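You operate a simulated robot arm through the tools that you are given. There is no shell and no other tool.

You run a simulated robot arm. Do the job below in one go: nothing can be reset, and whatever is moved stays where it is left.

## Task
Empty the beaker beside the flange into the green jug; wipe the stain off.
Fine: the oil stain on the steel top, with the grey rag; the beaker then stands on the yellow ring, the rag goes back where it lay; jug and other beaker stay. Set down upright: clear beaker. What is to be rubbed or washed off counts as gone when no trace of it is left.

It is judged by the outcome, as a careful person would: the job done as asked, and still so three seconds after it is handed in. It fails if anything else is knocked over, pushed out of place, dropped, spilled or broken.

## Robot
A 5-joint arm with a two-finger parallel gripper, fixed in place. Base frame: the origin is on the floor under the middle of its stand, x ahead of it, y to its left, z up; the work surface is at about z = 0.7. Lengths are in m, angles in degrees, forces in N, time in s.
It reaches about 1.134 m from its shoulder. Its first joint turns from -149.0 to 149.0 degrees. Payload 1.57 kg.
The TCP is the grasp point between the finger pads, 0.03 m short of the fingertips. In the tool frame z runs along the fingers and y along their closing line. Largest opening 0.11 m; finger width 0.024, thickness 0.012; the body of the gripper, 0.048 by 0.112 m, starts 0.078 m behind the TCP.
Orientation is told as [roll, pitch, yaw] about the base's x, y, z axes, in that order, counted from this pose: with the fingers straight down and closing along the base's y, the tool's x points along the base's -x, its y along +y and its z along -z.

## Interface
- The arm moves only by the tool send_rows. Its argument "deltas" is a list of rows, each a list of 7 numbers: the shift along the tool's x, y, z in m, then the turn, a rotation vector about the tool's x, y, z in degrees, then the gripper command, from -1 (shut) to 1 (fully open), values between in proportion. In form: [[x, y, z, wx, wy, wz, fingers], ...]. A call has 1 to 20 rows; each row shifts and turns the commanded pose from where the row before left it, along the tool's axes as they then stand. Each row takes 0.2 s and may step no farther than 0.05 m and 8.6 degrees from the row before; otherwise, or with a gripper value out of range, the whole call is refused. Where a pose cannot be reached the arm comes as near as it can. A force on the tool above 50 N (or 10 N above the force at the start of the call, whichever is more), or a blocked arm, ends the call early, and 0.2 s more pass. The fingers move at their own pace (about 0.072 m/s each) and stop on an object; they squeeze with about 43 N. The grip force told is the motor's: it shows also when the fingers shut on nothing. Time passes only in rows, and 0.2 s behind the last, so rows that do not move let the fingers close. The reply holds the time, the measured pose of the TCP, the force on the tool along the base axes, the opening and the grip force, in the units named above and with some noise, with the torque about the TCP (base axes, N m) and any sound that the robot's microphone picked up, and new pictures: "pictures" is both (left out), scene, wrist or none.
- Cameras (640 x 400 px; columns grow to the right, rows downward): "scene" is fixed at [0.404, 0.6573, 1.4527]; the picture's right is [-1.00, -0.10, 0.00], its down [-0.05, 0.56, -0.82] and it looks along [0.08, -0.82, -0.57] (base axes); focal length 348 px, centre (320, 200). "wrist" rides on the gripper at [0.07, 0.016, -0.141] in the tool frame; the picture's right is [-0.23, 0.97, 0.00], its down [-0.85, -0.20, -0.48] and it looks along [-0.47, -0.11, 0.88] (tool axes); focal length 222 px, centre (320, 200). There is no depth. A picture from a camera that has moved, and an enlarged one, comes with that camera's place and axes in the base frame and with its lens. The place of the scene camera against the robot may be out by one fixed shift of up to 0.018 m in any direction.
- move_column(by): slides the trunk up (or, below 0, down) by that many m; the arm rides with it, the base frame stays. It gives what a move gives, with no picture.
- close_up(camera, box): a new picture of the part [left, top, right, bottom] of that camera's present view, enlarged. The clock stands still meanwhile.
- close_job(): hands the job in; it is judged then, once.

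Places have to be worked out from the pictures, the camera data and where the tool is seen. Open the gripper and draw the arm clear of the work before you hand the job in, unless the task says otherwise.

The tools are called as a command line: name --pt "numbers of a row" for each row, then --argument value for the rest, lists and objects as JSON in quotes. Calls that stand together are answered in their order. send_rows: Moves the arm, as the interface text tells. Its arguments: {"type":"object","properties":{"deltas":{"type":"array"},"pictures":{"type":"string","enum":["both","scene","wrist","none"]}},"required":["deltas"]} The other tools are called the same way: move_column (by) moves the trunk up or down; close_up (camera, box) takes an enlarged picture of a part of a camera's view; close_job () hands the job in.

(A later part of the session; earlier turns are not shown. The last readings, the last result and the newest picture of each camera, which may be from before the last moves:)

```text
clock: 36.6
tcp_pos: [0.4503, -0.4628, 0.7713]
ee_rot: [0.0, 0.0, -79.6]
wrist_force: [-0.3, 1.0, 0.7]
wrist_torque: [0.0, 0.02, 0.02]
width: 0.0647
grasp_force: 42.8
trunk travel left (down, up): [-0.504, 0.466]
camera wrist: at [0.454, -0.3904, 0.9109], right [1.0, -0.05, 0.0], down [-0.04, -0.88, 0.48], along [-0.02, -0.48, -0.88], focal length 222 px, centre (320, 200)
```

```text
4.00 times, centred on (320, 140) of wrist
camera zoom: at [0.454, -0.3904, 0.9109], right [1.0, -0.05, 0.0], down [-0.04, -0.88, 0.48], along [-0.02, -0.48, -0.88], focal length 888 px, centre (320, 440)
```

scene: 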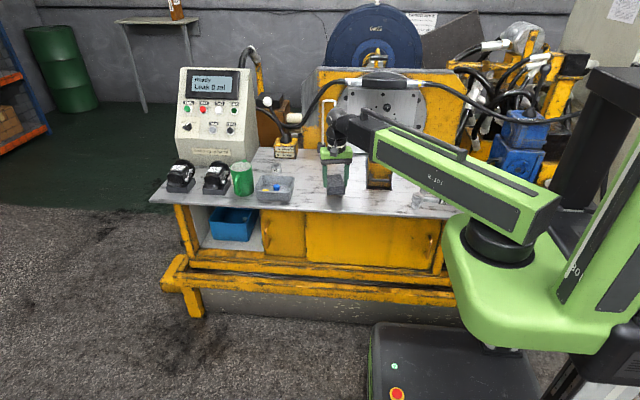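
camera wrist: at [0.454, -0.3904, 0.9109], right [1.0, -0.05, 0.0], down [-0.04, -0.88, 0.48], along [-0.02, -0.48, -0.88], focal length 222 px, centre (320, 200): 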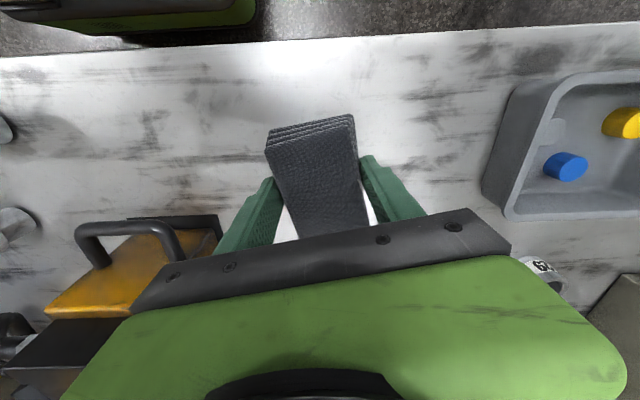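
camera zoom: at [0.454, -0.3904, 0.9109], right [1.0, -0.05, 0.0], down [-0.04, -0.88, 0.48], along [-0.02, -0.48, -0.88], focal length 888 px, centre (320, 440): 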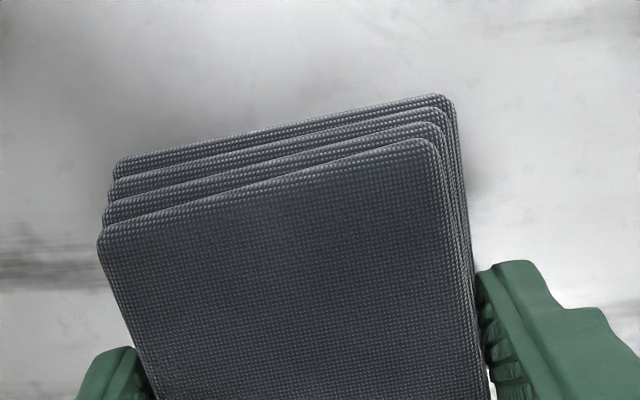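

The rag sits in the grip as it did at first, above its old spot. I'll lower it to the grasp height and open the fingers.

move_column --by -0.0285

send_rows --pt "0 0 0 0 0 0 0.3" --pt "0 0 0 0 0 0 0.6" --pt "0 0 0 0 0 0 1" --pt "0 0 0 0 0 0 1" --pt "0 0 0 0 0 0 1" --pictures "none"

move_column --by 0.26

send_rows --pt "0 0 0 0 0 0 1"

```text
clock: 37.4
tcp_pos: [0.45, -0.4645, 0.7431]
ee_rot: [0.0, 0.0, -79.6]
wrist_force: [-0.1, -0.4, -1.1]
wrist_torque: [0.0, -0.01, -0.04]
width: 0.0649
grasp_force: 43.3
trunk travel left (down, up): [-0.475, 0.495]
```

```text
clock: 38.6
tcp_pos: [0.4514, -0.4642, 0.7427]
ee_rot: [0.0, 0.0, -79.5]
wrist_force: [-0.5, -0.5, 0.2]
wrist_torque: [0.01, 0.03, 0.02]
width: 0.1101
grasp_force: 0.0
trunk travel left (down, up): [-0.475, 0.495]
```

```text
clock: 41.2
tcp_pos: [0.4494, -0.4639, 1.0024]
ee_rot: [0.1, 0.1, -79.6]
wrist_force: [0.7, -0.9, -0.5]
wrist_torque: [-0.02, -0.01, -0.04]
width: 0.11
grasp_force: 0.1
trunk travel left (down, up): [-0.735, 0.235]
```

```text
clock: 41.6
tcp_pos: [0.4507, -0.4646, 1.0022]
ee_rot: [-0.1, 0.0, -79.5]
wrist_force: [0.2, 0.2, 0.4]
wrist_torque: [0.0, 0.01, 0.0]
width: 0.1099
grasp_force: 0.0
trunk travel left (down, up): [-0.735, 0.235]
camera wrist: at [0.4539, -0.3906, 1.1424], right [1.0, -0.05, 0.0], down [-0.04, -0.88, 0.48], along [-0.02, -0.48, -0.88], focal length 222 px, centre (320, 200)
```

scene: 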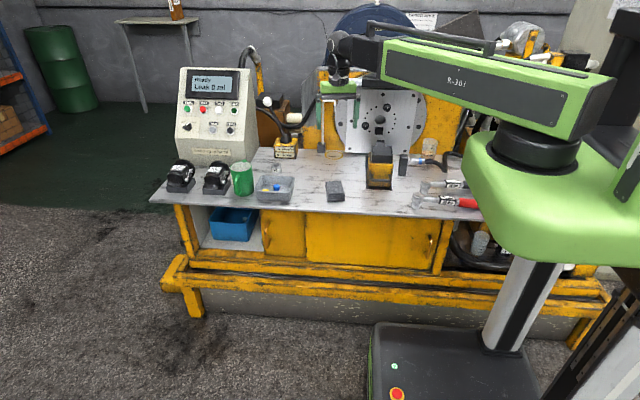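
wrist: 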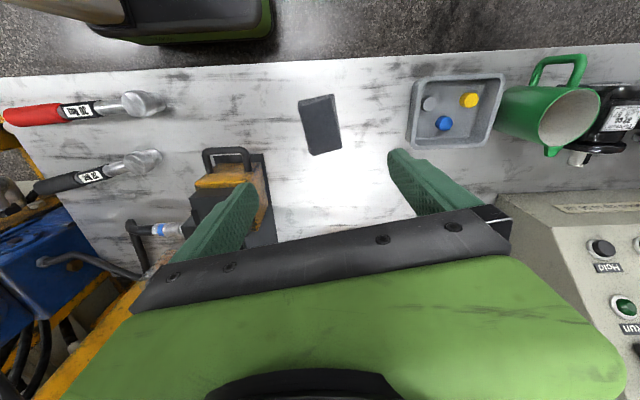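

The rag is back in the same place in this view. I'll check the stain area and rag closely from both cameras.

close_up --camera "wrist" --box '[270, 90, 398, 170]'

close_up --camera "wrist" --box '[250, 140, 410, 240]'

close_up --camera "scene" --box '[300, 140, 380, 190]'

close_up --camera "scene" --box '[290, 120, 490, 220]'

```text
5.00 times, centred on (334, 130) of wrist
camera zoom: at [0.4539, -0.3906, 1.1424], right [1.0, -0.05, 0.0], down [-0.04, -0.88, 0.48], along [-0.02, -0.48, -0.88], focal length 1111 px, centre (250, 550)
```

zoom: 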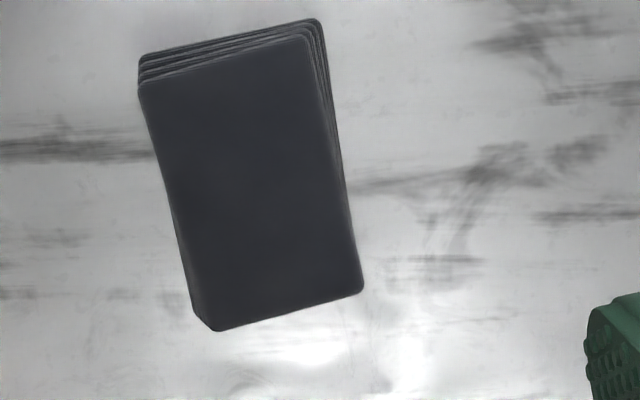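

```text
4.00 times, centred on (330, 190) of wrist
camera zoom: at [0.4539, -0.3906, 1.1424], right [1.0, -0.05, 0.0], down [-0.04, -0.88, 0.48], along [-0.02, -0.48, -0.88], focal length 888 px, centre (280, 240)
```

zoom: 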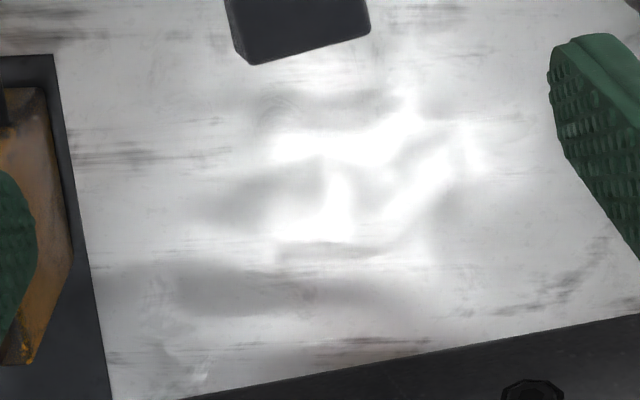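

```text
8.00 times, centred on (340, 165) of scene
camera zoom: at [0.404, 0.6573, 1.4527], right [-1.0, -0.1, 0.0], down [-0.05, 0.56, -0.82], along [0.08, -0.82, -0.57], focal length 2786 px, centre (160, 480)
```

zoom: 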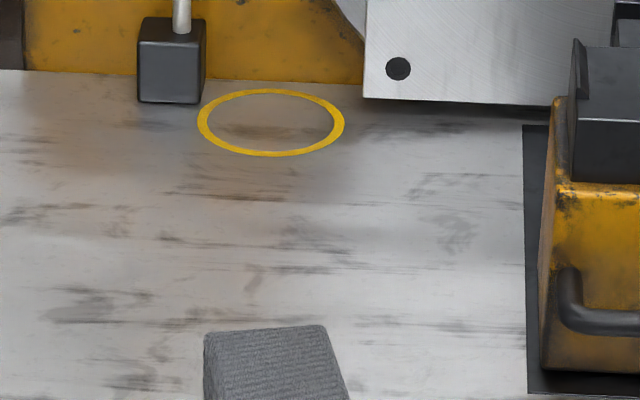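

```text
3.20 times, centred on (390, 170) of scene
camera zoom: at [0.404, 0.6573, 1.4527], right [-1.0, -0.1, 0.0], down [-0.05, 0.56, -0.82], along [0.08, -0.82, -0.57], focal length 1114 px, centre (96, 296)
```

zoom: 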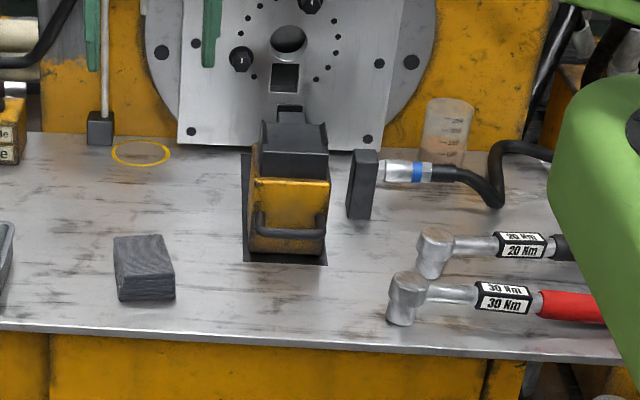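

The stain is gone from both views, and the remaining fleck is unchanged by wiping, so it's part of the bench. The rag lies within about 3 mm of where it was. Next I'll move high over towards the beaker to see it and the hose in front of it.

send_rows --pt "-0.0043 -0.041 0 0 0 0.55 1" --pt "-0.0043 -0.041 0 0 0 0.55 1" --pt "-0.0043 -0.041 0 0 0 0.55 1" --pt "-0.0043 -0.041 0 0 0 0.55 1" --pt "-0.0043 -0.041 0 0 0 0.55 1" --pt "-0.0043 -0.041 0 0 0 0.55 1" --pt "-0.0043 -0.041 0 0 0 0.55 1" --pt "-0.0043 -0.041 0 0 0 0.55 1" --pt "-0.0043 -0.041 0 0 0 0.55 1" --pt "-0.0043 -0.041 0 0 0 0.55 1" --pt "0 0 0 0 0 0 1"

close_up --camera "wrist" --box '[160, 60, 480, 260]'

```text
clock: 44.0
tcp_pos: [0.0498, -0.5668, 1.0023]
ee_rot: [0.0, 0.1, -85.0]
wrist_force: [-0.2, -1.0, 0.2]
wrist_torque: [-0.01, 0.03, -0.01]
width: 0.1099
grasp_force: 0.0
trunk travel left (down, up): [-0.735, 0.235]
camera wrist: at [0.0602, -0.4939, 1.1424], right [0.99, -0.14, 0.0], down [-0.12, -0.87, 0.48], along [-0.07, -0.47, -0.88], focal length 222 px, centre (320, 200)
```

scene: 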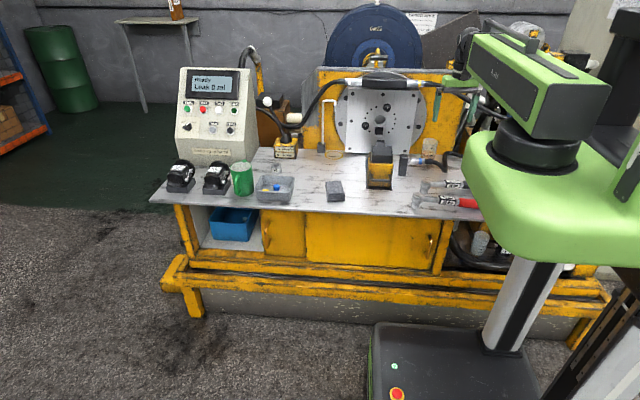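
wrist: 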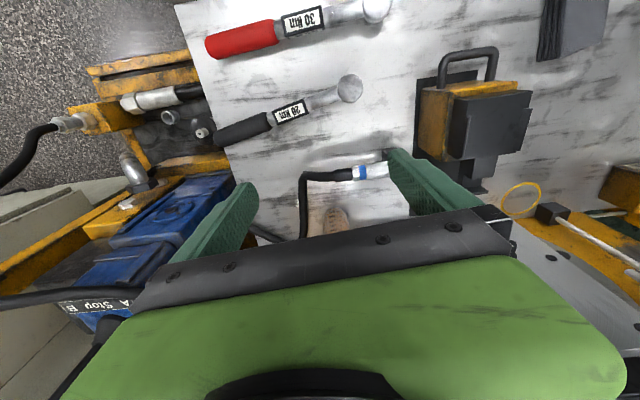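

```text
2.00 times, centred on (320, 160) of wrist
camera zoom: at [0.0602, -0.4939, 1.1424], right [0.99, -0.14, 0.0], down [-0.12, -0.87, 0.48], along [-0.07, -0.47, -0.88], focal length 444 px, centre (320, 280)
```

zoom: 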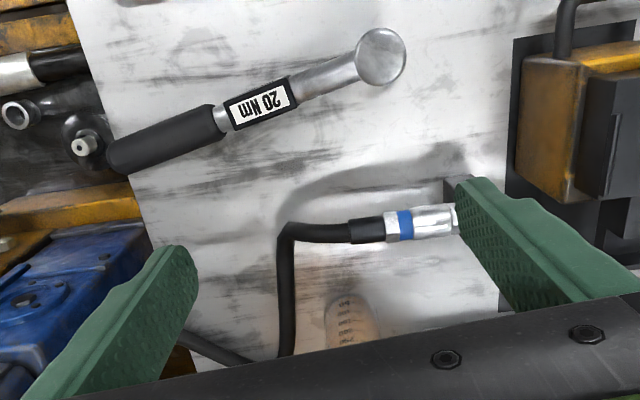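

The hose runs in front of the beaker at (0.12, -0.654, z≈0.76) and then along its -x side on the bench. The beaker's near base edge is at y ≈ -0.756. I need the fixture's height for clearance, so I'll zoom on it from both cameras.

close_up --camera "wrist" --box '[390, 30, 550, 130]'

close_up --camera "wrist" --box '[390, 110, 550, 210]'

close_up --camera "scene" --box '[355, 130, 419, 195]'

close_up --camera "wrist" --box '[285, 150, 413, 230]'

close_up --camera "scene" --box '[410, 130, 458, 160]'

```text
4.00 times, centred on (470, 80) of wrist
camera zoom: at [0.0602, -0.4939, 1.1424], right [0.99, -0.14, 0.0], down [-0.12, -0.87, 0.48], along [-0.07, -0.47, -0.88], focal length 888 px, centre (-280, 680)
```

zoom: 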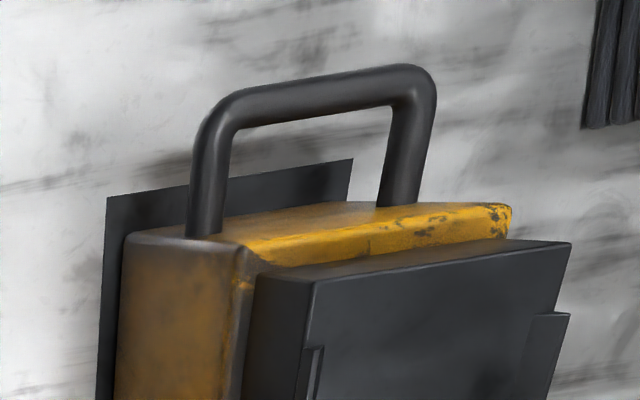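

```text
4.00 times, centred on (470, 160) of wrist
camera zoom: at [0.0602, -0.4939, 1.1424], right [0.99, -0.14, 0.0], down [-0.12, -0.87, 0.48], along [-0.07, -0.47, -0.88], focal length 888 px, centre (-280, 360)
```

zoom: 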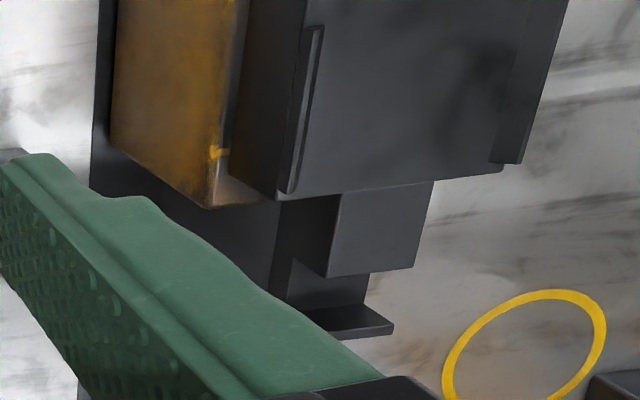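

```text
6.15 times, centred on (387, 162) of scene
camera zoom: at [0.404, 0.6573, 1.4527], right [-1.0, -0.1, 0.0], down [-0.05, 0.56, -0.82], along [0.08, -0.82, -0.57], focal length 2143 px, centre (-92, 431)
```

zoom: 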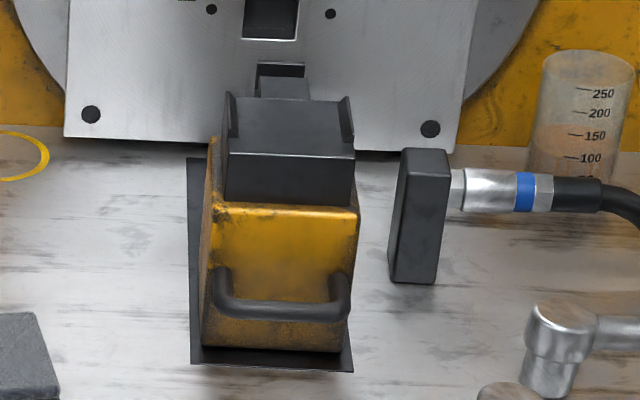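

```text
5.00 times, centred on (349, 190) of wrist
camera zoom: at [0.0602, -0.4939, 1.1424], right [0.99, -0.14, 0.0], down [-0.12, -0.87, 0.48], along [-0.07, -0.47, -0.88], focal length 1111 px, centre (175, 250)
```

zoom: 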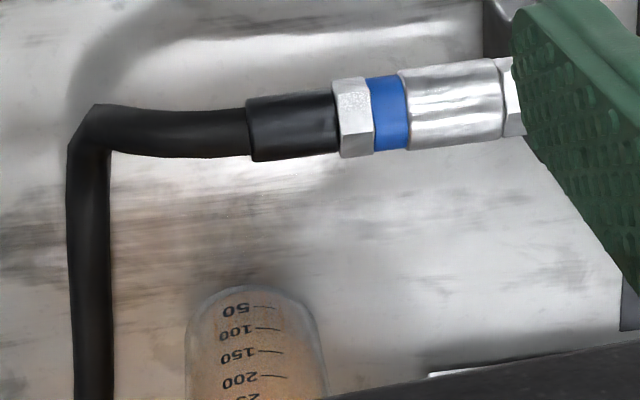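

```text
13.33 times, centred on (434, 145) of scene
camera zoom: at [0.404, 0.6573, 1.4527], right [-1.0, -0.1, 0.0], down [-0.05, 0.56, -0.82], along [0.08, -0.82, -0.57], focal length 4643 px, centre (-1200, 933)
```

zoom: 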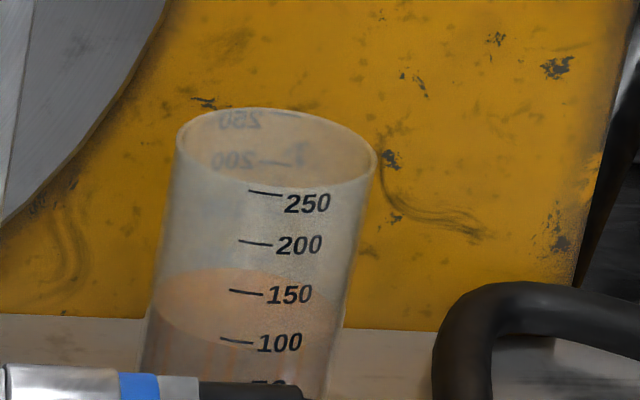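

The beaker holds about 100 ml (level roughly 0.033 m), so it tolerates a large tilt before spilling. The fixture tops out near z = 0.845. I'll grasp from the side and above with the wrist camera on top, so first I'll roll the wrist half a turn up here to test that range.

send_rows --pt "0 0 0 0 0 8.5 1" --pt "0 0 0 0 0 8.5 1" --pt "0 0 0 0 0 8.5 1" --pt "0 0 0 0 0 8.5 1" --pt "0 0 0 0 0 8.5 1" --pt "0 0 0 0 0 8.5 1" --pt "0 0 0 0 0 8.5 1" --pt "0 0 0 0 0 8.5 1" --pt "0 0 0 0 0 8.5 1" --pt "0 0 0 0 0 8.5 1" --pt "0 0 0 0 0 8.5 1" --pt "0 0 0 0 0 8.5 1" --pt "0 0 0 0 0 8.5 1" --pt "0 0 0 0 0 8.5 1" --pt "0 0 0 0 0 8.5 1" --pt "0 0 0 0 0 8.5 1" --pt "0 0 0 0 0 8.5 1" --pt "0 0 0 0 0 8.5 1" --pt "0 0 0 0 0 8.5 1" --pt "0 0 0 0 0 8.5 1"

```text
clock: 48.2
tcp_pos: [0.0505, -0.5635, 1.003]
ee_rot: [0.0, 0.0, 104.8]
wrist_force: [0.2, -0.5, 0.4]
wrist_torque: [0.02, 0.02, 0.01]
width: 0.1099
grasp_force: 0.1
trunk travel left (down, up): [-0.735, 0.235]
camera wrist: at [0.0529, -0.6328, 1.1424], right [-1.0, -0.03, 0.0], down [-0.03, 0.88, 0.48], along [-0.01, 0.48, -0.88], focal length 222 px, centre (320, 200)
```

scene: 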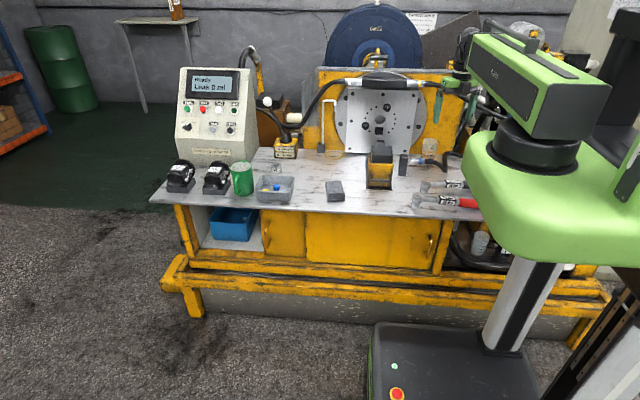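
wrist: 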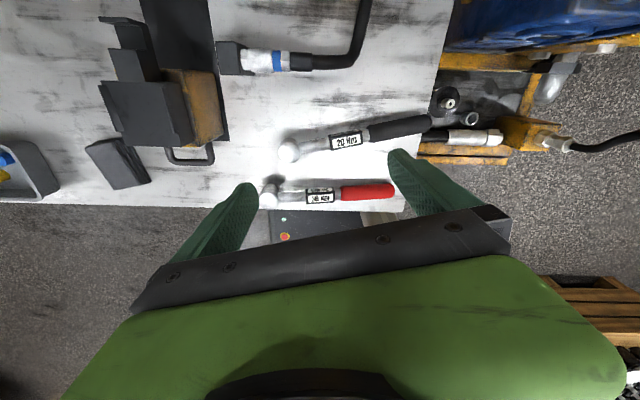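

The half-turn is within range, with no reach warnings. I'll finish aligning the tool with the arm, then tilt it to 45° by swinging about the wrist pitch axis (lever estimated at 0.25 m) to check that model.

send_rows --pt "0 0 0 0 0 8.5 1" --pt "0 0 0 0 0 1.2 1" --pt "0.0326 0 -0.0021 0 7.5 0 1" --pt "0.0326 0 -0.0021 0 7.5 0 1" --pt "0.0326 0 -0.0021 0 7.5 0 1" --pt "0.0326 0 -0.0021 0 7.5 0 1" --pt "0.0326 0 -0.0021 0 7.5 0 1" --pt "0.0326 0 -0.0021 0 7.5 0 1" --pt "0 0 0 0 0 0 1"

```text
clock: 50.2
tcp_pos: [0.054, -0.7392, 1.0719]
ee_rot: [-0.1, 45.1, 95.2]
wrist_force: [-0.2, -0.3, 0.6]
wrist_torque: [-0.01, 0.0, 0.0]
width: 0.11
grasp_force: 0.1
out of reach, approached as far as the arm can: row 1, 3, 7
trunk travel left (down, up): [-0.735, 0.235]
camera wrist: at [0.0324, -0.6891, 1.2202], right [-0.98, 0.07, -0.16], down [0.11, 0.96, -0.27], along [0.14, -0.28, -0.95], focal length 222 px, centre (320, 200)
```

scene: 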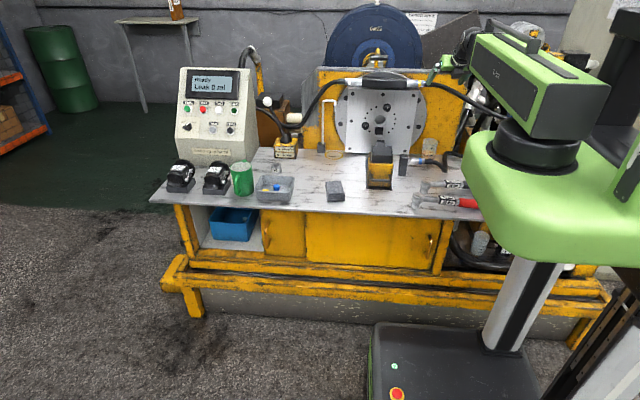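
wrist: 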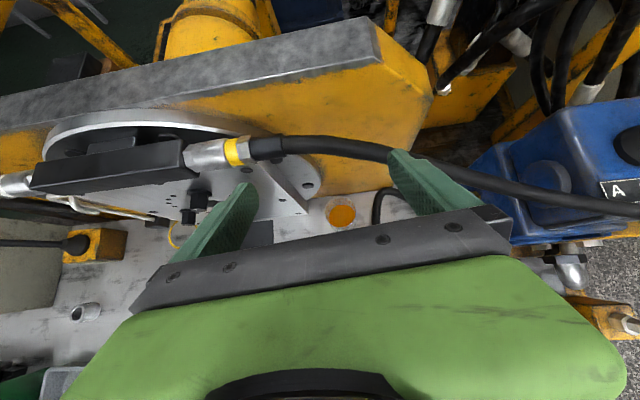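

The pitch model holds: tilt 45.1°, lever about 0.237 m. I now see an overhead hose crossing from the flange's top towards the blue unit, so I need its position before coming in here.

close_up --camera "scene" --box '[380, 60, 540, 160]'

close_up --camera "wrist" --box '[160, 100, 480, 300]'

close_up --camera "wrist" --box '[290, 180, 418, 260]'

```text
4.00 times, centred on (460, 110) of scene
camera zoom: at [0.404, 0.6573, 1.4527], right [-1.0, -0.1, 0.0], down [-0.05, 0.56, -0.82], along [0.08, -0.82, -0.57], focal length 1393 px, centre (-240, 560)
```

zoom: 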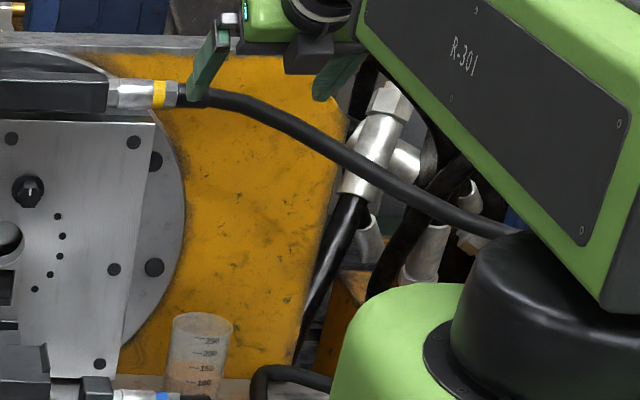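

```text
2.00 times, centred on (320, 200) of wrist
camera zoom: at [0.0324, -0.6891, 1.2202], right [-0.98, 0.07, -0.16], down [0.11, 0.96, -0.27], along [0.14, -0.28, -0.95], focal length 444 px, centre (320, 200)
```

zoom: 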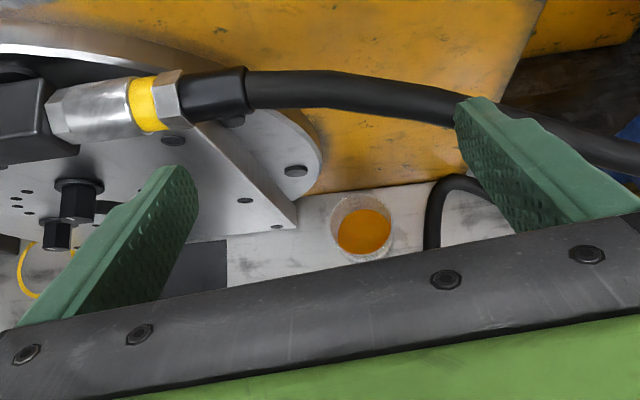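

```text
5.00 times, centred on (354, 220) of wrist
camera zoom: at [0.0324, -0.6891, 1.2202], right [-0.98, 0.07, -0.16], down [0.11, 0.96, -0.27], along [0.14, -0.28, -0.95], focal length 1111 px, centre (150, 100)
```

zoom: 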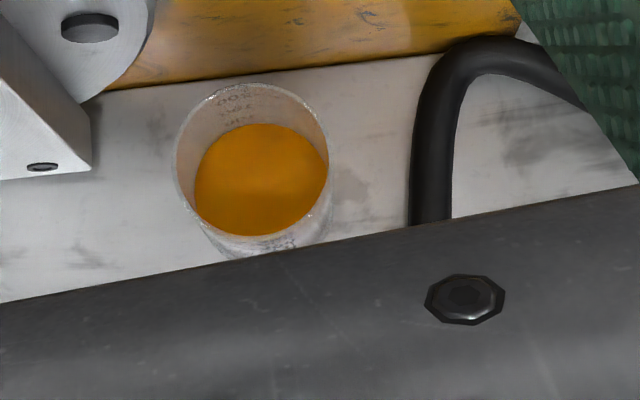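

The overhead hose runs along x at y ≈ -0.79, z ≈ 1.04 near the beaker and about 0.98 further right. I'll therefore back off towards the robot, go down below it, and then move in. The beaker's rim centre works out at (0.054, -0.786); I'm retracting first.

send_rows --pt "-0.028 0.0045 -0.028 -0.42 0 0.42 1" --pt "-0.028 0.0045 -0.028 -0.42 0 0.42 1" --pt "0 0 0 0 0 0 1"

```text
clock: 51.0
tcp_pos: [0.033, -0.6909, 1.0708]
ee_rot: [0.0, 44.9, 94.2]
wrist_force: [-1.3, -0.3, 0.4]
wrist_torque: [0.0, -0.02, 0.03]
width: 0.1103
grasp_force: 0.1
out of reach, approached as far as the arm can: row 2
trunk travel left (down, up): [-0.735, 0.235]
camera wrist: at [0.0136, -0.6401, 1.2197], right [-0.98, 0.09, -0.16], down [0.13, 0.96, -0.26], along [0.13, -0.28, -0.95], focal length 222 px, centre (320, 200)
```

scene: 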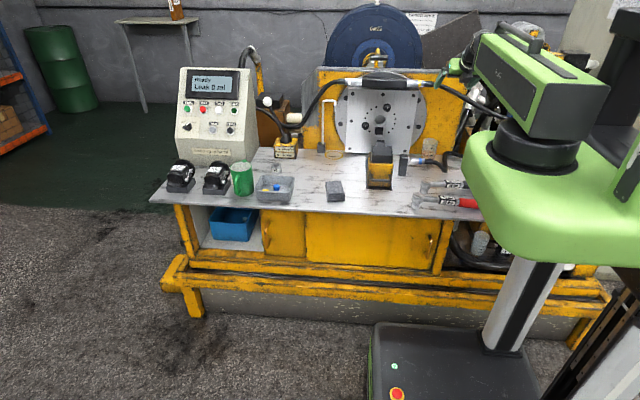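
wrist: 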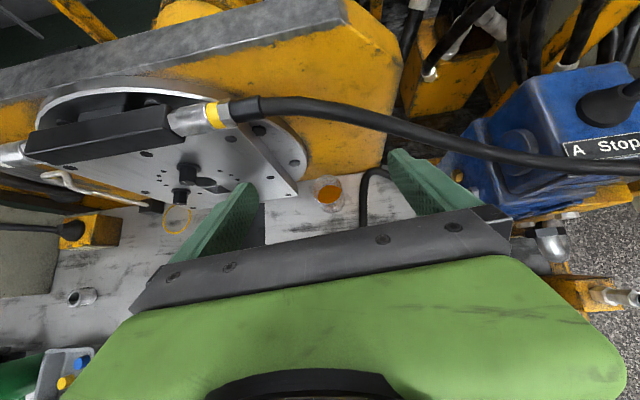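

The arm stops retracting at a TCP radius of about 0.69, which still clears the overhead hose by several centimetres. Now I'll lower the trunk so the TCP is at about z = 0.825.

move_column --by -0.15

move_column --by -0.096

send_rows --pt "0 0 0 0 0 0 1"

close_up --camera "scene" --box '[390, 90, 510, 165]'

close_up --camera "wrist" --box '[200, 60, 520, 260]'

```text
clock: 52.8
tcp_pos: [0.0334, -0.6901, 0.9228]
ee_rot: [0.0, 44.9, 94.1]
wrist_force: [0.0, -0.6, -0.3]
wrist_torque: [-0.02, 0.0, -0.01]
width: 0.1102
grasp_force: 0.0
trunk travel left (down, up): [-0.585, 0.385]
```

```text
clock: 54.1
tcp_pos: [0.0338, -0.6916, 0.8254]
ee_rot: [-0.1, 45.0, 94.2]
wrist_force: [0.0, -1.0, -0.4]
wrist_torque: [0.01, 0.01, 0.01]
width: 0.11
grasp_force: 0.1
trunk travel left (down, up): [-0.489, 0.481]
```

```text
clock: 54.5
tcp_pos: [0.0328, -0.6913, 0.8253]
ee_rot: [0.0, 45.0, 94.0]
wrist_force: [0.4, -0.4, -0.5]
wrist_torque: [0.0, 0.0, 0.04]
width: 0.1101
grasp_force: 0.0
trunk travel left (down, up): [-0.489, 0.481]
camera wrist: at [0.0136, -0.6401, 0.9738], right [-0.98, 0.09, -0.16], down [0.13, 0.96, -0.26], along [0.13, -0.28, -0.95], focal length 222 px, centre (320, 200)
```

scene: 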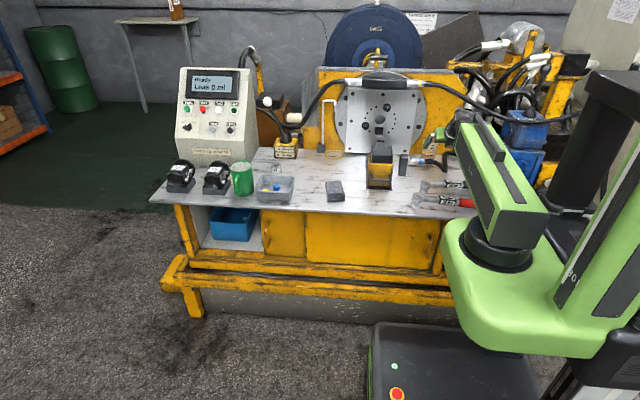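
wrist: 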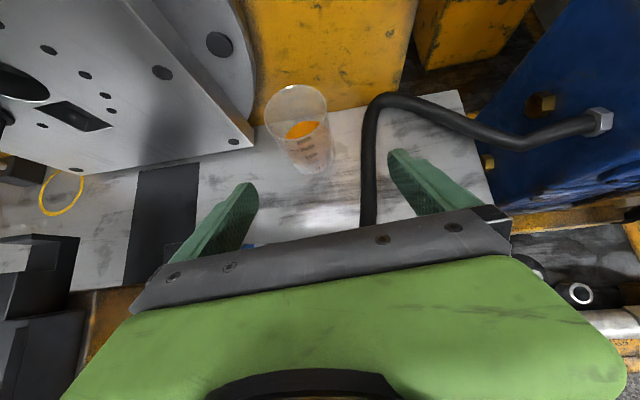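

```text
5.33 times, centred on (450, 128) of scene
camera zoom: at [0.404, 0.6573, 1.4527], right [-1.0, -0.1, 0.0], down [-0.05, 0.56, -0.82], along [0.08, -0.82, -0.57], focal length 1857 px, centre (-373, 587)
```

zoom: 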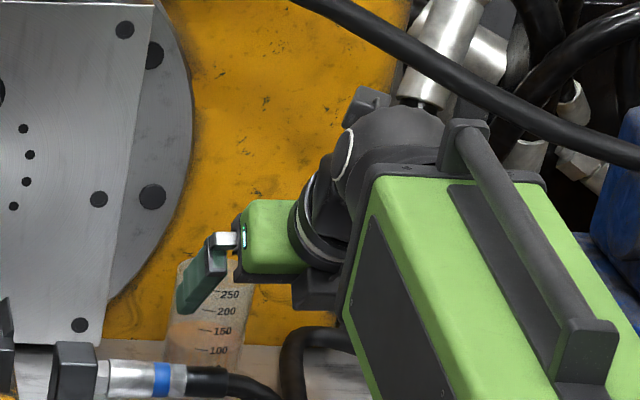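

```text
2.00 times, centred on (360, 160) of wrist
camera zoom: at [0.0136, -0.6401, 0.9738], right [-0.98, 0.09, -0.16], down [0.13, 0.96, -0.26], along [0.13, -0.28, -0.95], focal length 444 px, centre (240, 280)
```

zoom: 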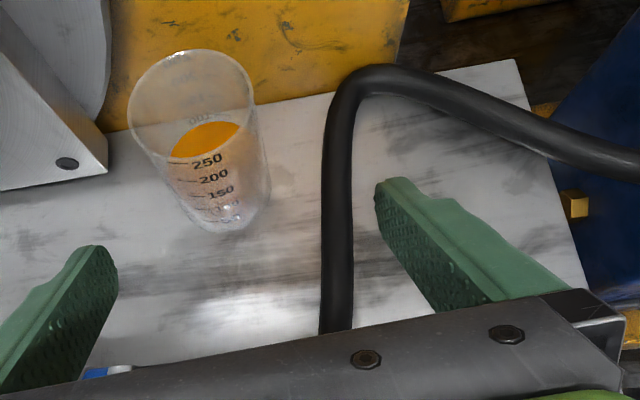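

The beaker axis computes to about (0.054, -0.784), and I'll grip with the TCP 12 mm short of it so the fingertips don't stick out too far at the ring. I'm centring sideways, then moving in over the beaker at z = 0.825.

send_rows --pt "0 -0.0146 0 0 0 0 1" --pt "0.0193 0 0.0193 0 0 0 1" --pt "0.0193 0 0.0193 0 0 0 1" --pt "0.0193 0 0.0193 0 0 0 1" --pt "0 0 0 0 0 0 1"

close_up --camera "wrist" --box '[200, 100, 456, 260]'

close_up --camera "scene" --box '[390, 100, 486, 160]'

```text
clock: 55.7
tcp_pos: [0.0523, -0.7696, 0.8261]
ee_rot: [-0.2, 44.9, 94.4]
wrist_force: [-0.2, 0.1, -0.1]
wrist_torque: [0.03, 0.02, -0.01]
width: 0.1099
grasp_force: 0.2
trunk travel left (down, up): [-0.489, 0.481]
camera wrist: at [0.0322, -0.7194, 0.9738], right [-0.98, 0.09, -0.16], down [0.13, 0.96, -0.27], along [0.13, -0.28, -0.95], focal length 222 px, centre (320, 200)
```

scene: 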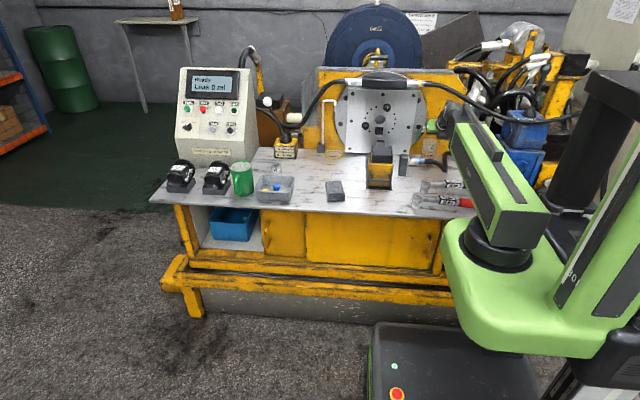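
wrist: 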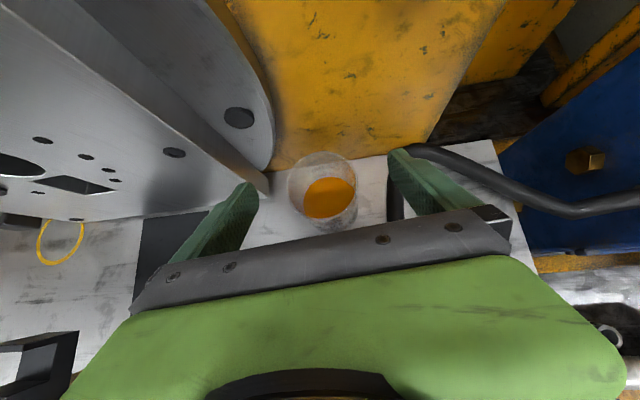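

```text
2.50 times, centred on (328, 180) of wrist
camera zoom: at [0.0322, -0.7194, 0.9738], right [-0.98, 0.09, -0.16], down [0.13, 0.96, -0.27], along [0.13, -0.28, -0.95], focal length 555 px, centre (300, 250)
```

zoom: 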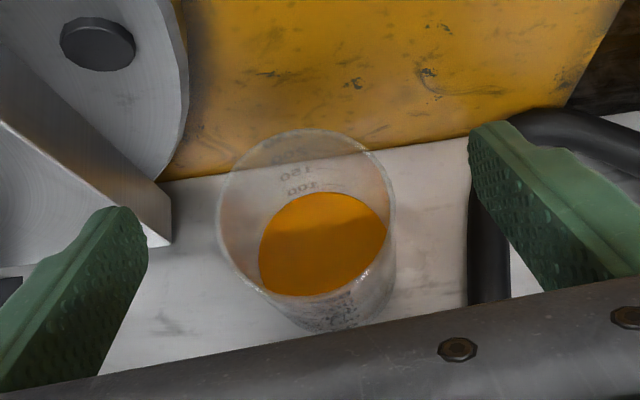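

```text
6.67 times, centred on (438, 130) of scene
camera zoom: at [0.404, 0.6573, 1.4527], right [-1.0, -0.1, 0.0], down [-0.05, 0.56, -0.82], along [0.08, -0.82, -0.57], focal length 2322 px, centre (-467, 667)
```

zoom: 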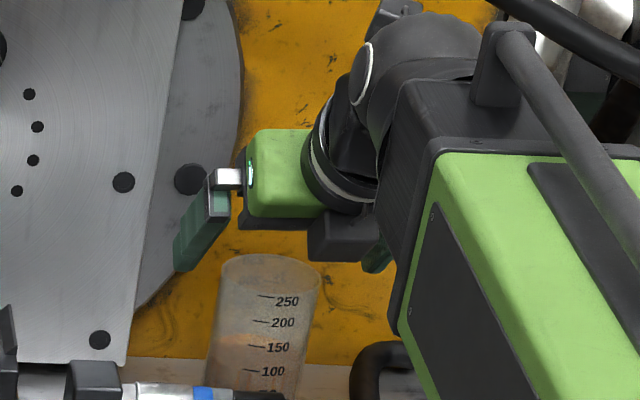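

The rim is centred between the fingers at about (0.054, -0.785). I'll narrow the opening to 0.09 m to keep off the flange plate, then lower to z = 0.765.

send_rows --pt "0 0 0 0 0 0 0.64" --pt "0 0 0 0 0 0 0.64" --pictures "none"

move_column --by -0.035

close_up --camera "wrist" --box '[200, 100, 456, 260]'

close_up --camera "scene" --box '[390, 110, 486, 170]'

```text
clock: 56.3
tcp_pos: [0.0529, -0.7707, 0.8256]
ee_rot: [-0.1, 44.9, 94.3]
wrist_force: [-0.2, -0.3, -0.2]
wrist_torque: [0.01, 0.03, -0.05]
width: 0.0902
grasp_force: 0.0
trunk travel left (down, up): [-0.489, 0.481]
```

```text
clock: 57.1
tcp_pos: [0.052, -0.769, 0.7913]
ee_rot: [-0.1, 45.1, 94.2]
wrist_force: [-0.1, 0.2, -0.5]
wrist_torque: [0.01, -0.01, 0.0]
width: 0.0903
grasp_force: 0.0
trunk travel left (down, up): [-0.454, 0.516]
```

```text
2.50 times, centred on (328, 180) of wrist
camera zoom: at [0.0322, -0.7192, 0.9388], right [-0.98, 0.09, -0.16], down [0.13, 0.96, -0.27], along [0.13, -0.28, -0.95], focal length 555 px, centre (300, 250)
```

zoom: 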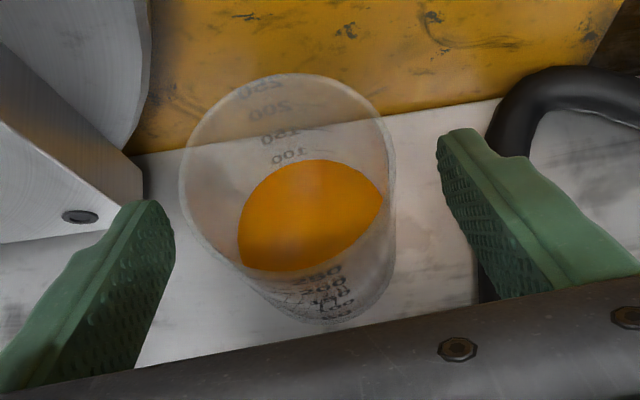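

```text
6.67 times, centred on (438, 140) of scene
camera zoom: at [0.404, 0.6573, 1.4527], right [-1.0, -0.1, 0.0], down [-0.05, 0.56, -0.82], along [0.08, -0.82, -0.57], focal length 2322 px, centre (-467, 600)
```

zoom: 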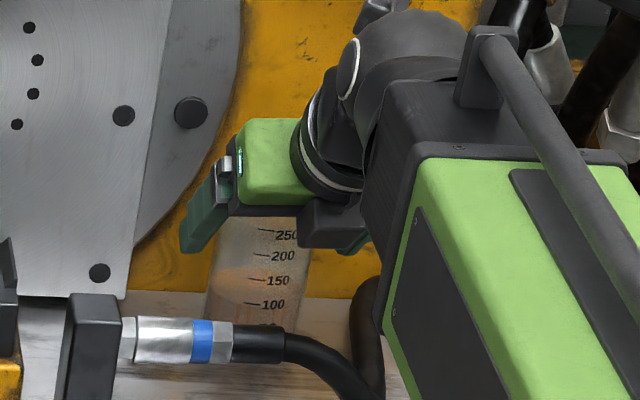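

Both fingers flank the beaker evenly with clearance all round. I'll lower the last 26 mm.

move_column --by -0.026

close_up --camera "wrist" --box '[200, 80, 456, 240]'

close_up --camera "scene" --box '[390, 110, 486, 170]'

```text
clock: 57.8
tcp_pos: [0.0524, -0.7699, 0.7651]
ee_rot: [-0.1, 45.0, 94.3]
wrist_force: [0.9, -0.8, -0.9]
wrist_torque: [0.01, 0.0, 0.01]
width: 0.0902
grasp_force: 0.1
trunk travel left (down, up): [-0.428, 0.542]
```

```text
2.50 times, centred on (328, 160) of wrist
camera zoom: at [0.0322, -0.7192, 0.9128], right [-0.98, 0.09, -0.16], down [0.13, 0.96, -0.27], along [0.13, -0.28, -0.95], focal length 555 px, centre (300, 300)
```

zoom: 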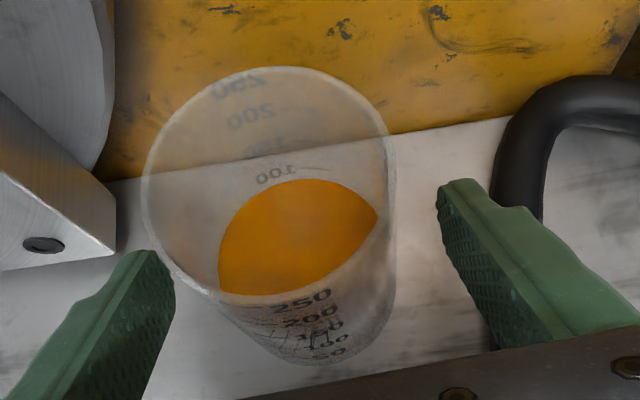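

```text
6.67 times, centred on (438, 140) of scene
camera zoom: at [0.404, 0.6573, 1.4527], right [-1.0, -0.1, 0.0], down [-0.05, 0.56, -0.82], along [0.08, -0.82, -0.57], focal length 2322 px, centre (-467, 600)
```

zoom: 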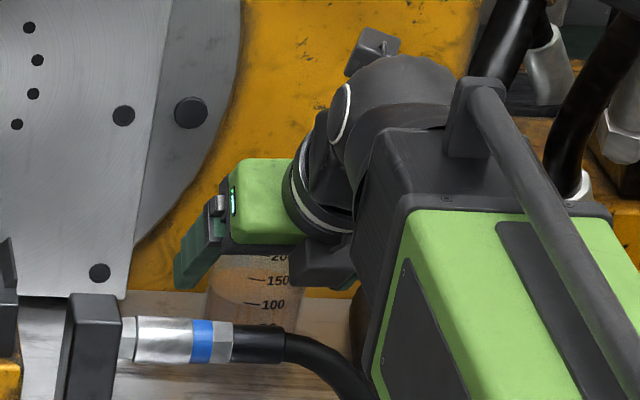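

Beaker and closing line agree to within about 1 mm. I'll close on the beaker.

send_rows --pt "0 0 0 0 0 0 0.3" --pt "0 0 0 0 0 0 0.2" --pt "0 0 0 0 0 0 0.1" --pt "0 0 0 0 0 0 -0.2" --pt "0 0 0 0 0 0 -1" --pt "0 0 0 0 0 0 -1" --pt "0 0 0 0 0 0 -1"

close_up --camera "wrist" --box '[200, 80, 456, 240]'

```text
clock: 59.4
tcp_pos: [0.0519, -0.7699, 0.7634]
ee_rot: [-0.1, 45.0, 94.3]
wrist_force: [0.4, -0.4, 0.6]
wrist_torque: [-0.05, 0.12, 0.0]
width: 0.0623
grasp_force: 43.1
trunk travel left (down, up): [-0.428, 0.542]
camera wrist: at [0.0322, -0.7192, 0.9129], right [-0.98, 0.09, -0.16], down [0.13, 0.96, -0.27], along [0.13, -0.28, -0.95], focal length 222 px, centre (320, 200)
```

scene: 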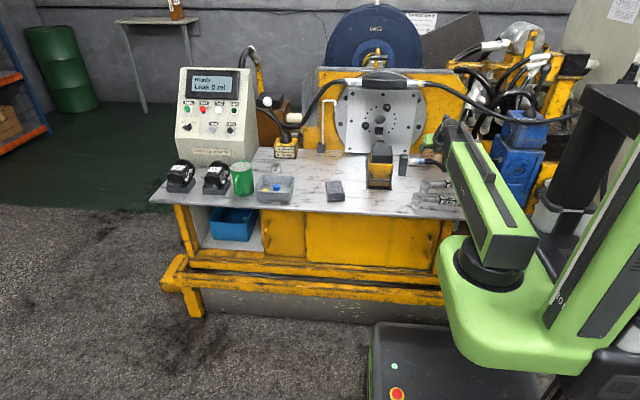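
wrist: 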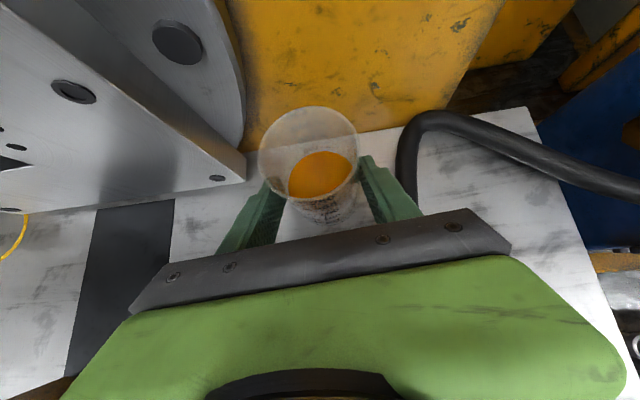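

```text
2.50 times, centred on (328, 160) of wrist
camera zoom: at [0.0322, -0.7192, 0.9129], right [-0.98, 0.09, -0.16], down [0.13, 0.96, -0.27], along [0.13, -0.28, -0.95], focal length 555 px, centre (300, 300)
```

zoom: 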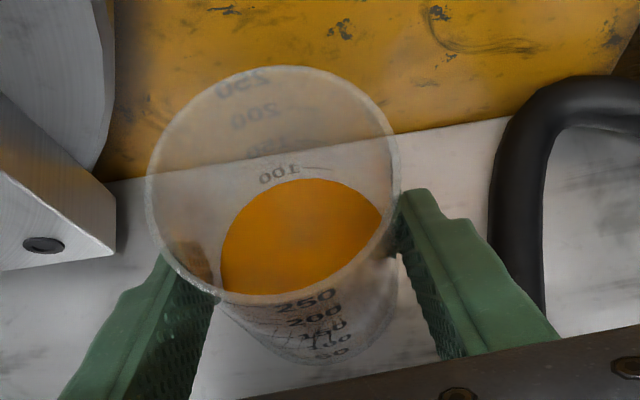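

The beaker is gripped at 0.062 m. I'll lift gently, first 2 cm to check the hold, then on up below the overhead hose.

move_column --by 0.02

close_up --camera "wrist" --box '[200, 80, 456, 240]'

move_column --by 0.075

close_up --camera "scene" --box '[390, 90, 486, 150]'

close_up --camera "wrist" --box '[200, 80, 456, 240]'

```text
clock: 60.1
tcp_pos: [0.0521, -0.7696, 0.7849]
ee_rot: [-0.1, 44.9, 94.3]
wrist_force: [-0.4, 0.0, -1.7]
wrist_torque: [0.01, 0.01, 0.03]
width: 0.0625
grasp_force: 43.9
trunk travel left (down, up): [-0.448, 0.522]
```

```text
2.50 times, centred on (328, 160) of wrist
camera zoom: at [0.0322, -0.7193, 0.9328], right [-0.98, 0.09, -0.16], down [0.13, 0.96, -0.27], along [0.13, -0.28, -0.95], focal length 555 px, centre (300, 300)
```

zoom: 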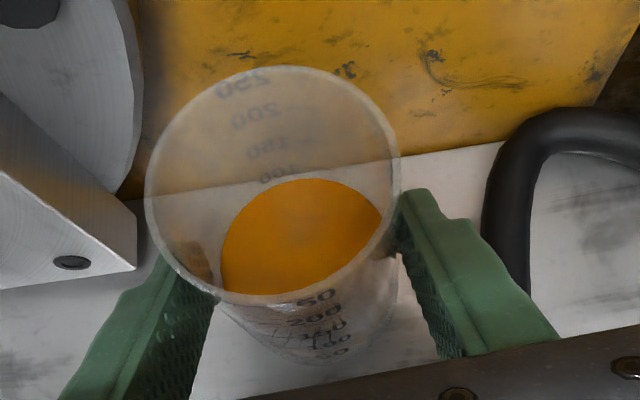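

```text
clock: 61.2
tcp_pos: [0.0532, -0.7701, 0.8601]
ee_rot: [-0.1, 44.9, 94.3]
wrist_force: [0.0, -0.4, -1.1]
wrist_torque: [-0.01, 0.02, 0.01]
width: 0.0623
grasp_force: 42.9
trunk travel left (down, up): [-0.523, 0.447]
```

```text
6.67 times, centred on (438, 120) of scene
camera zoom: at [0.404, 0.6573, 1.4527], right [-1.0, -0.1, 0.0], down [-0.05, 0.56, -0.82], along [0.08, -0.82, -0.57], focal length 2322 px, centre (-467, 733)
```

zoom: 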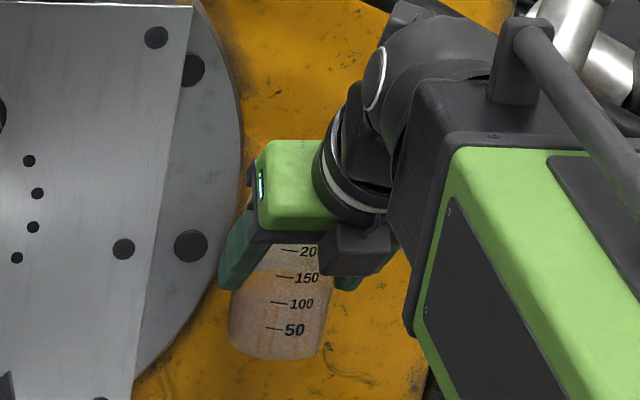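

```text
2.50 times, centred on (328, 160) of wrist
camera zoom: at [0.0322, -0.7193, 1.0077], right [-0.98, 0.09, -0.16], down [0.13, 0.96, -0.27], along [0.13, -0.28, -0.95], focal length 555 px, centre (300, 300)
```

zoom: 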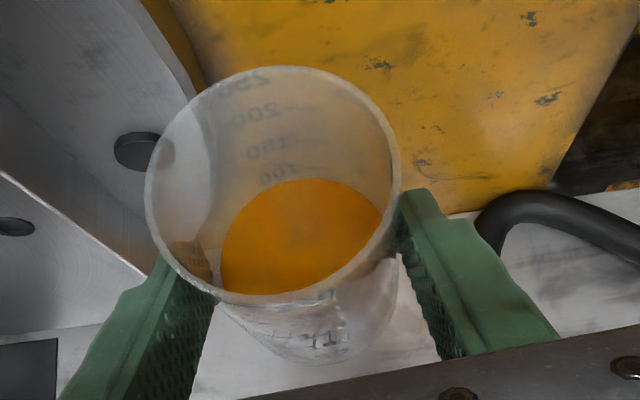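

The beaker is upright and held (about 1.5 N more load). I'll draw it back level to r ≈ 0.70, clear of the overhead hose, then raise the trunk for the swing across.

send_rows --pt "-0.0127 0 -0.0127 0 0 0 -1" --pt "-0.0127 0 -0.0127 0 0 0 -1" --pt "-0.0127 0 -0.0127 0 0 0 -1" --pt "-0.0115 0 -0.0115 0 0 0 -1" --pt "0 0 0 0 0 0 -1"

close_up --camera "scene" --box '[390, 70, 518, 150]'

```text
clock: 62.4
tcp_pos: [0.0479, -0.7003, 0.8598]
ee_rot: [-0.1, 44.9, 94.2]
wrist_force: [1.0, 0.6, -1.3]
wrist_torque: [0.02, 0.04, -0.02]
width: 0.0622
grasp_force: 43.3
trunk travel left (down, up): [-0.523, 0.447]
camera wrist: at [0.0277, -0.6492, 1.0077], right [-0.98, 0.09, -0.16], down [0.13, 0.96, -0.26], along [0.13, -0.28, -0.95], focal length 222 px, centre (320, 200)
```

scene: 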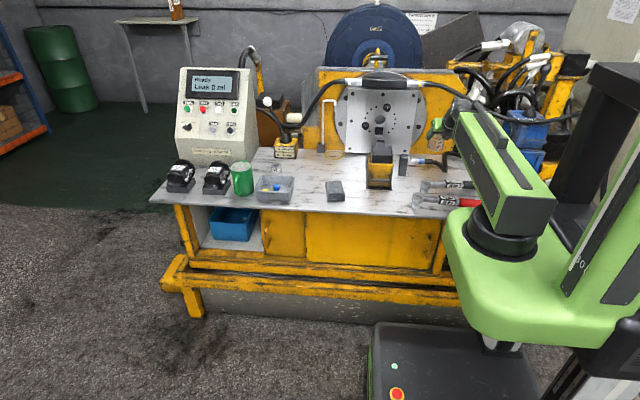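
wrist: 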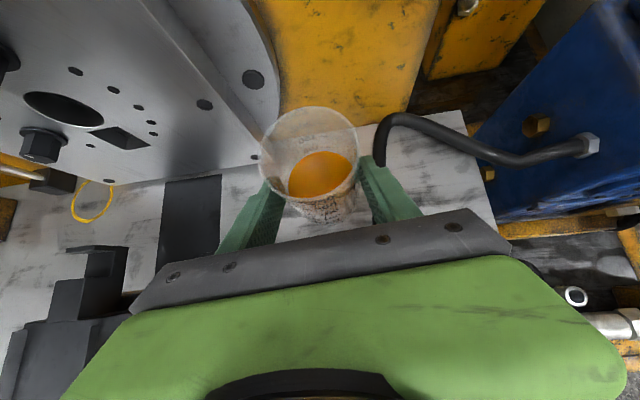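

```text
5.00 times, centred on (454, 110) of scene
camera zoom: at [0.404, 0.6573, 1.4527], right [-1.0, -0.1, 0.0], down [-0.05, 0.56, -0.82], along [0.08, -0.82, -0.57], focal length 1741 px, centre (-350, 650)
```

zoom: 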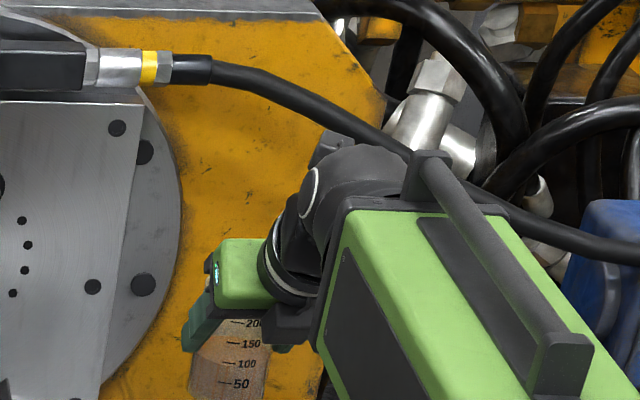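

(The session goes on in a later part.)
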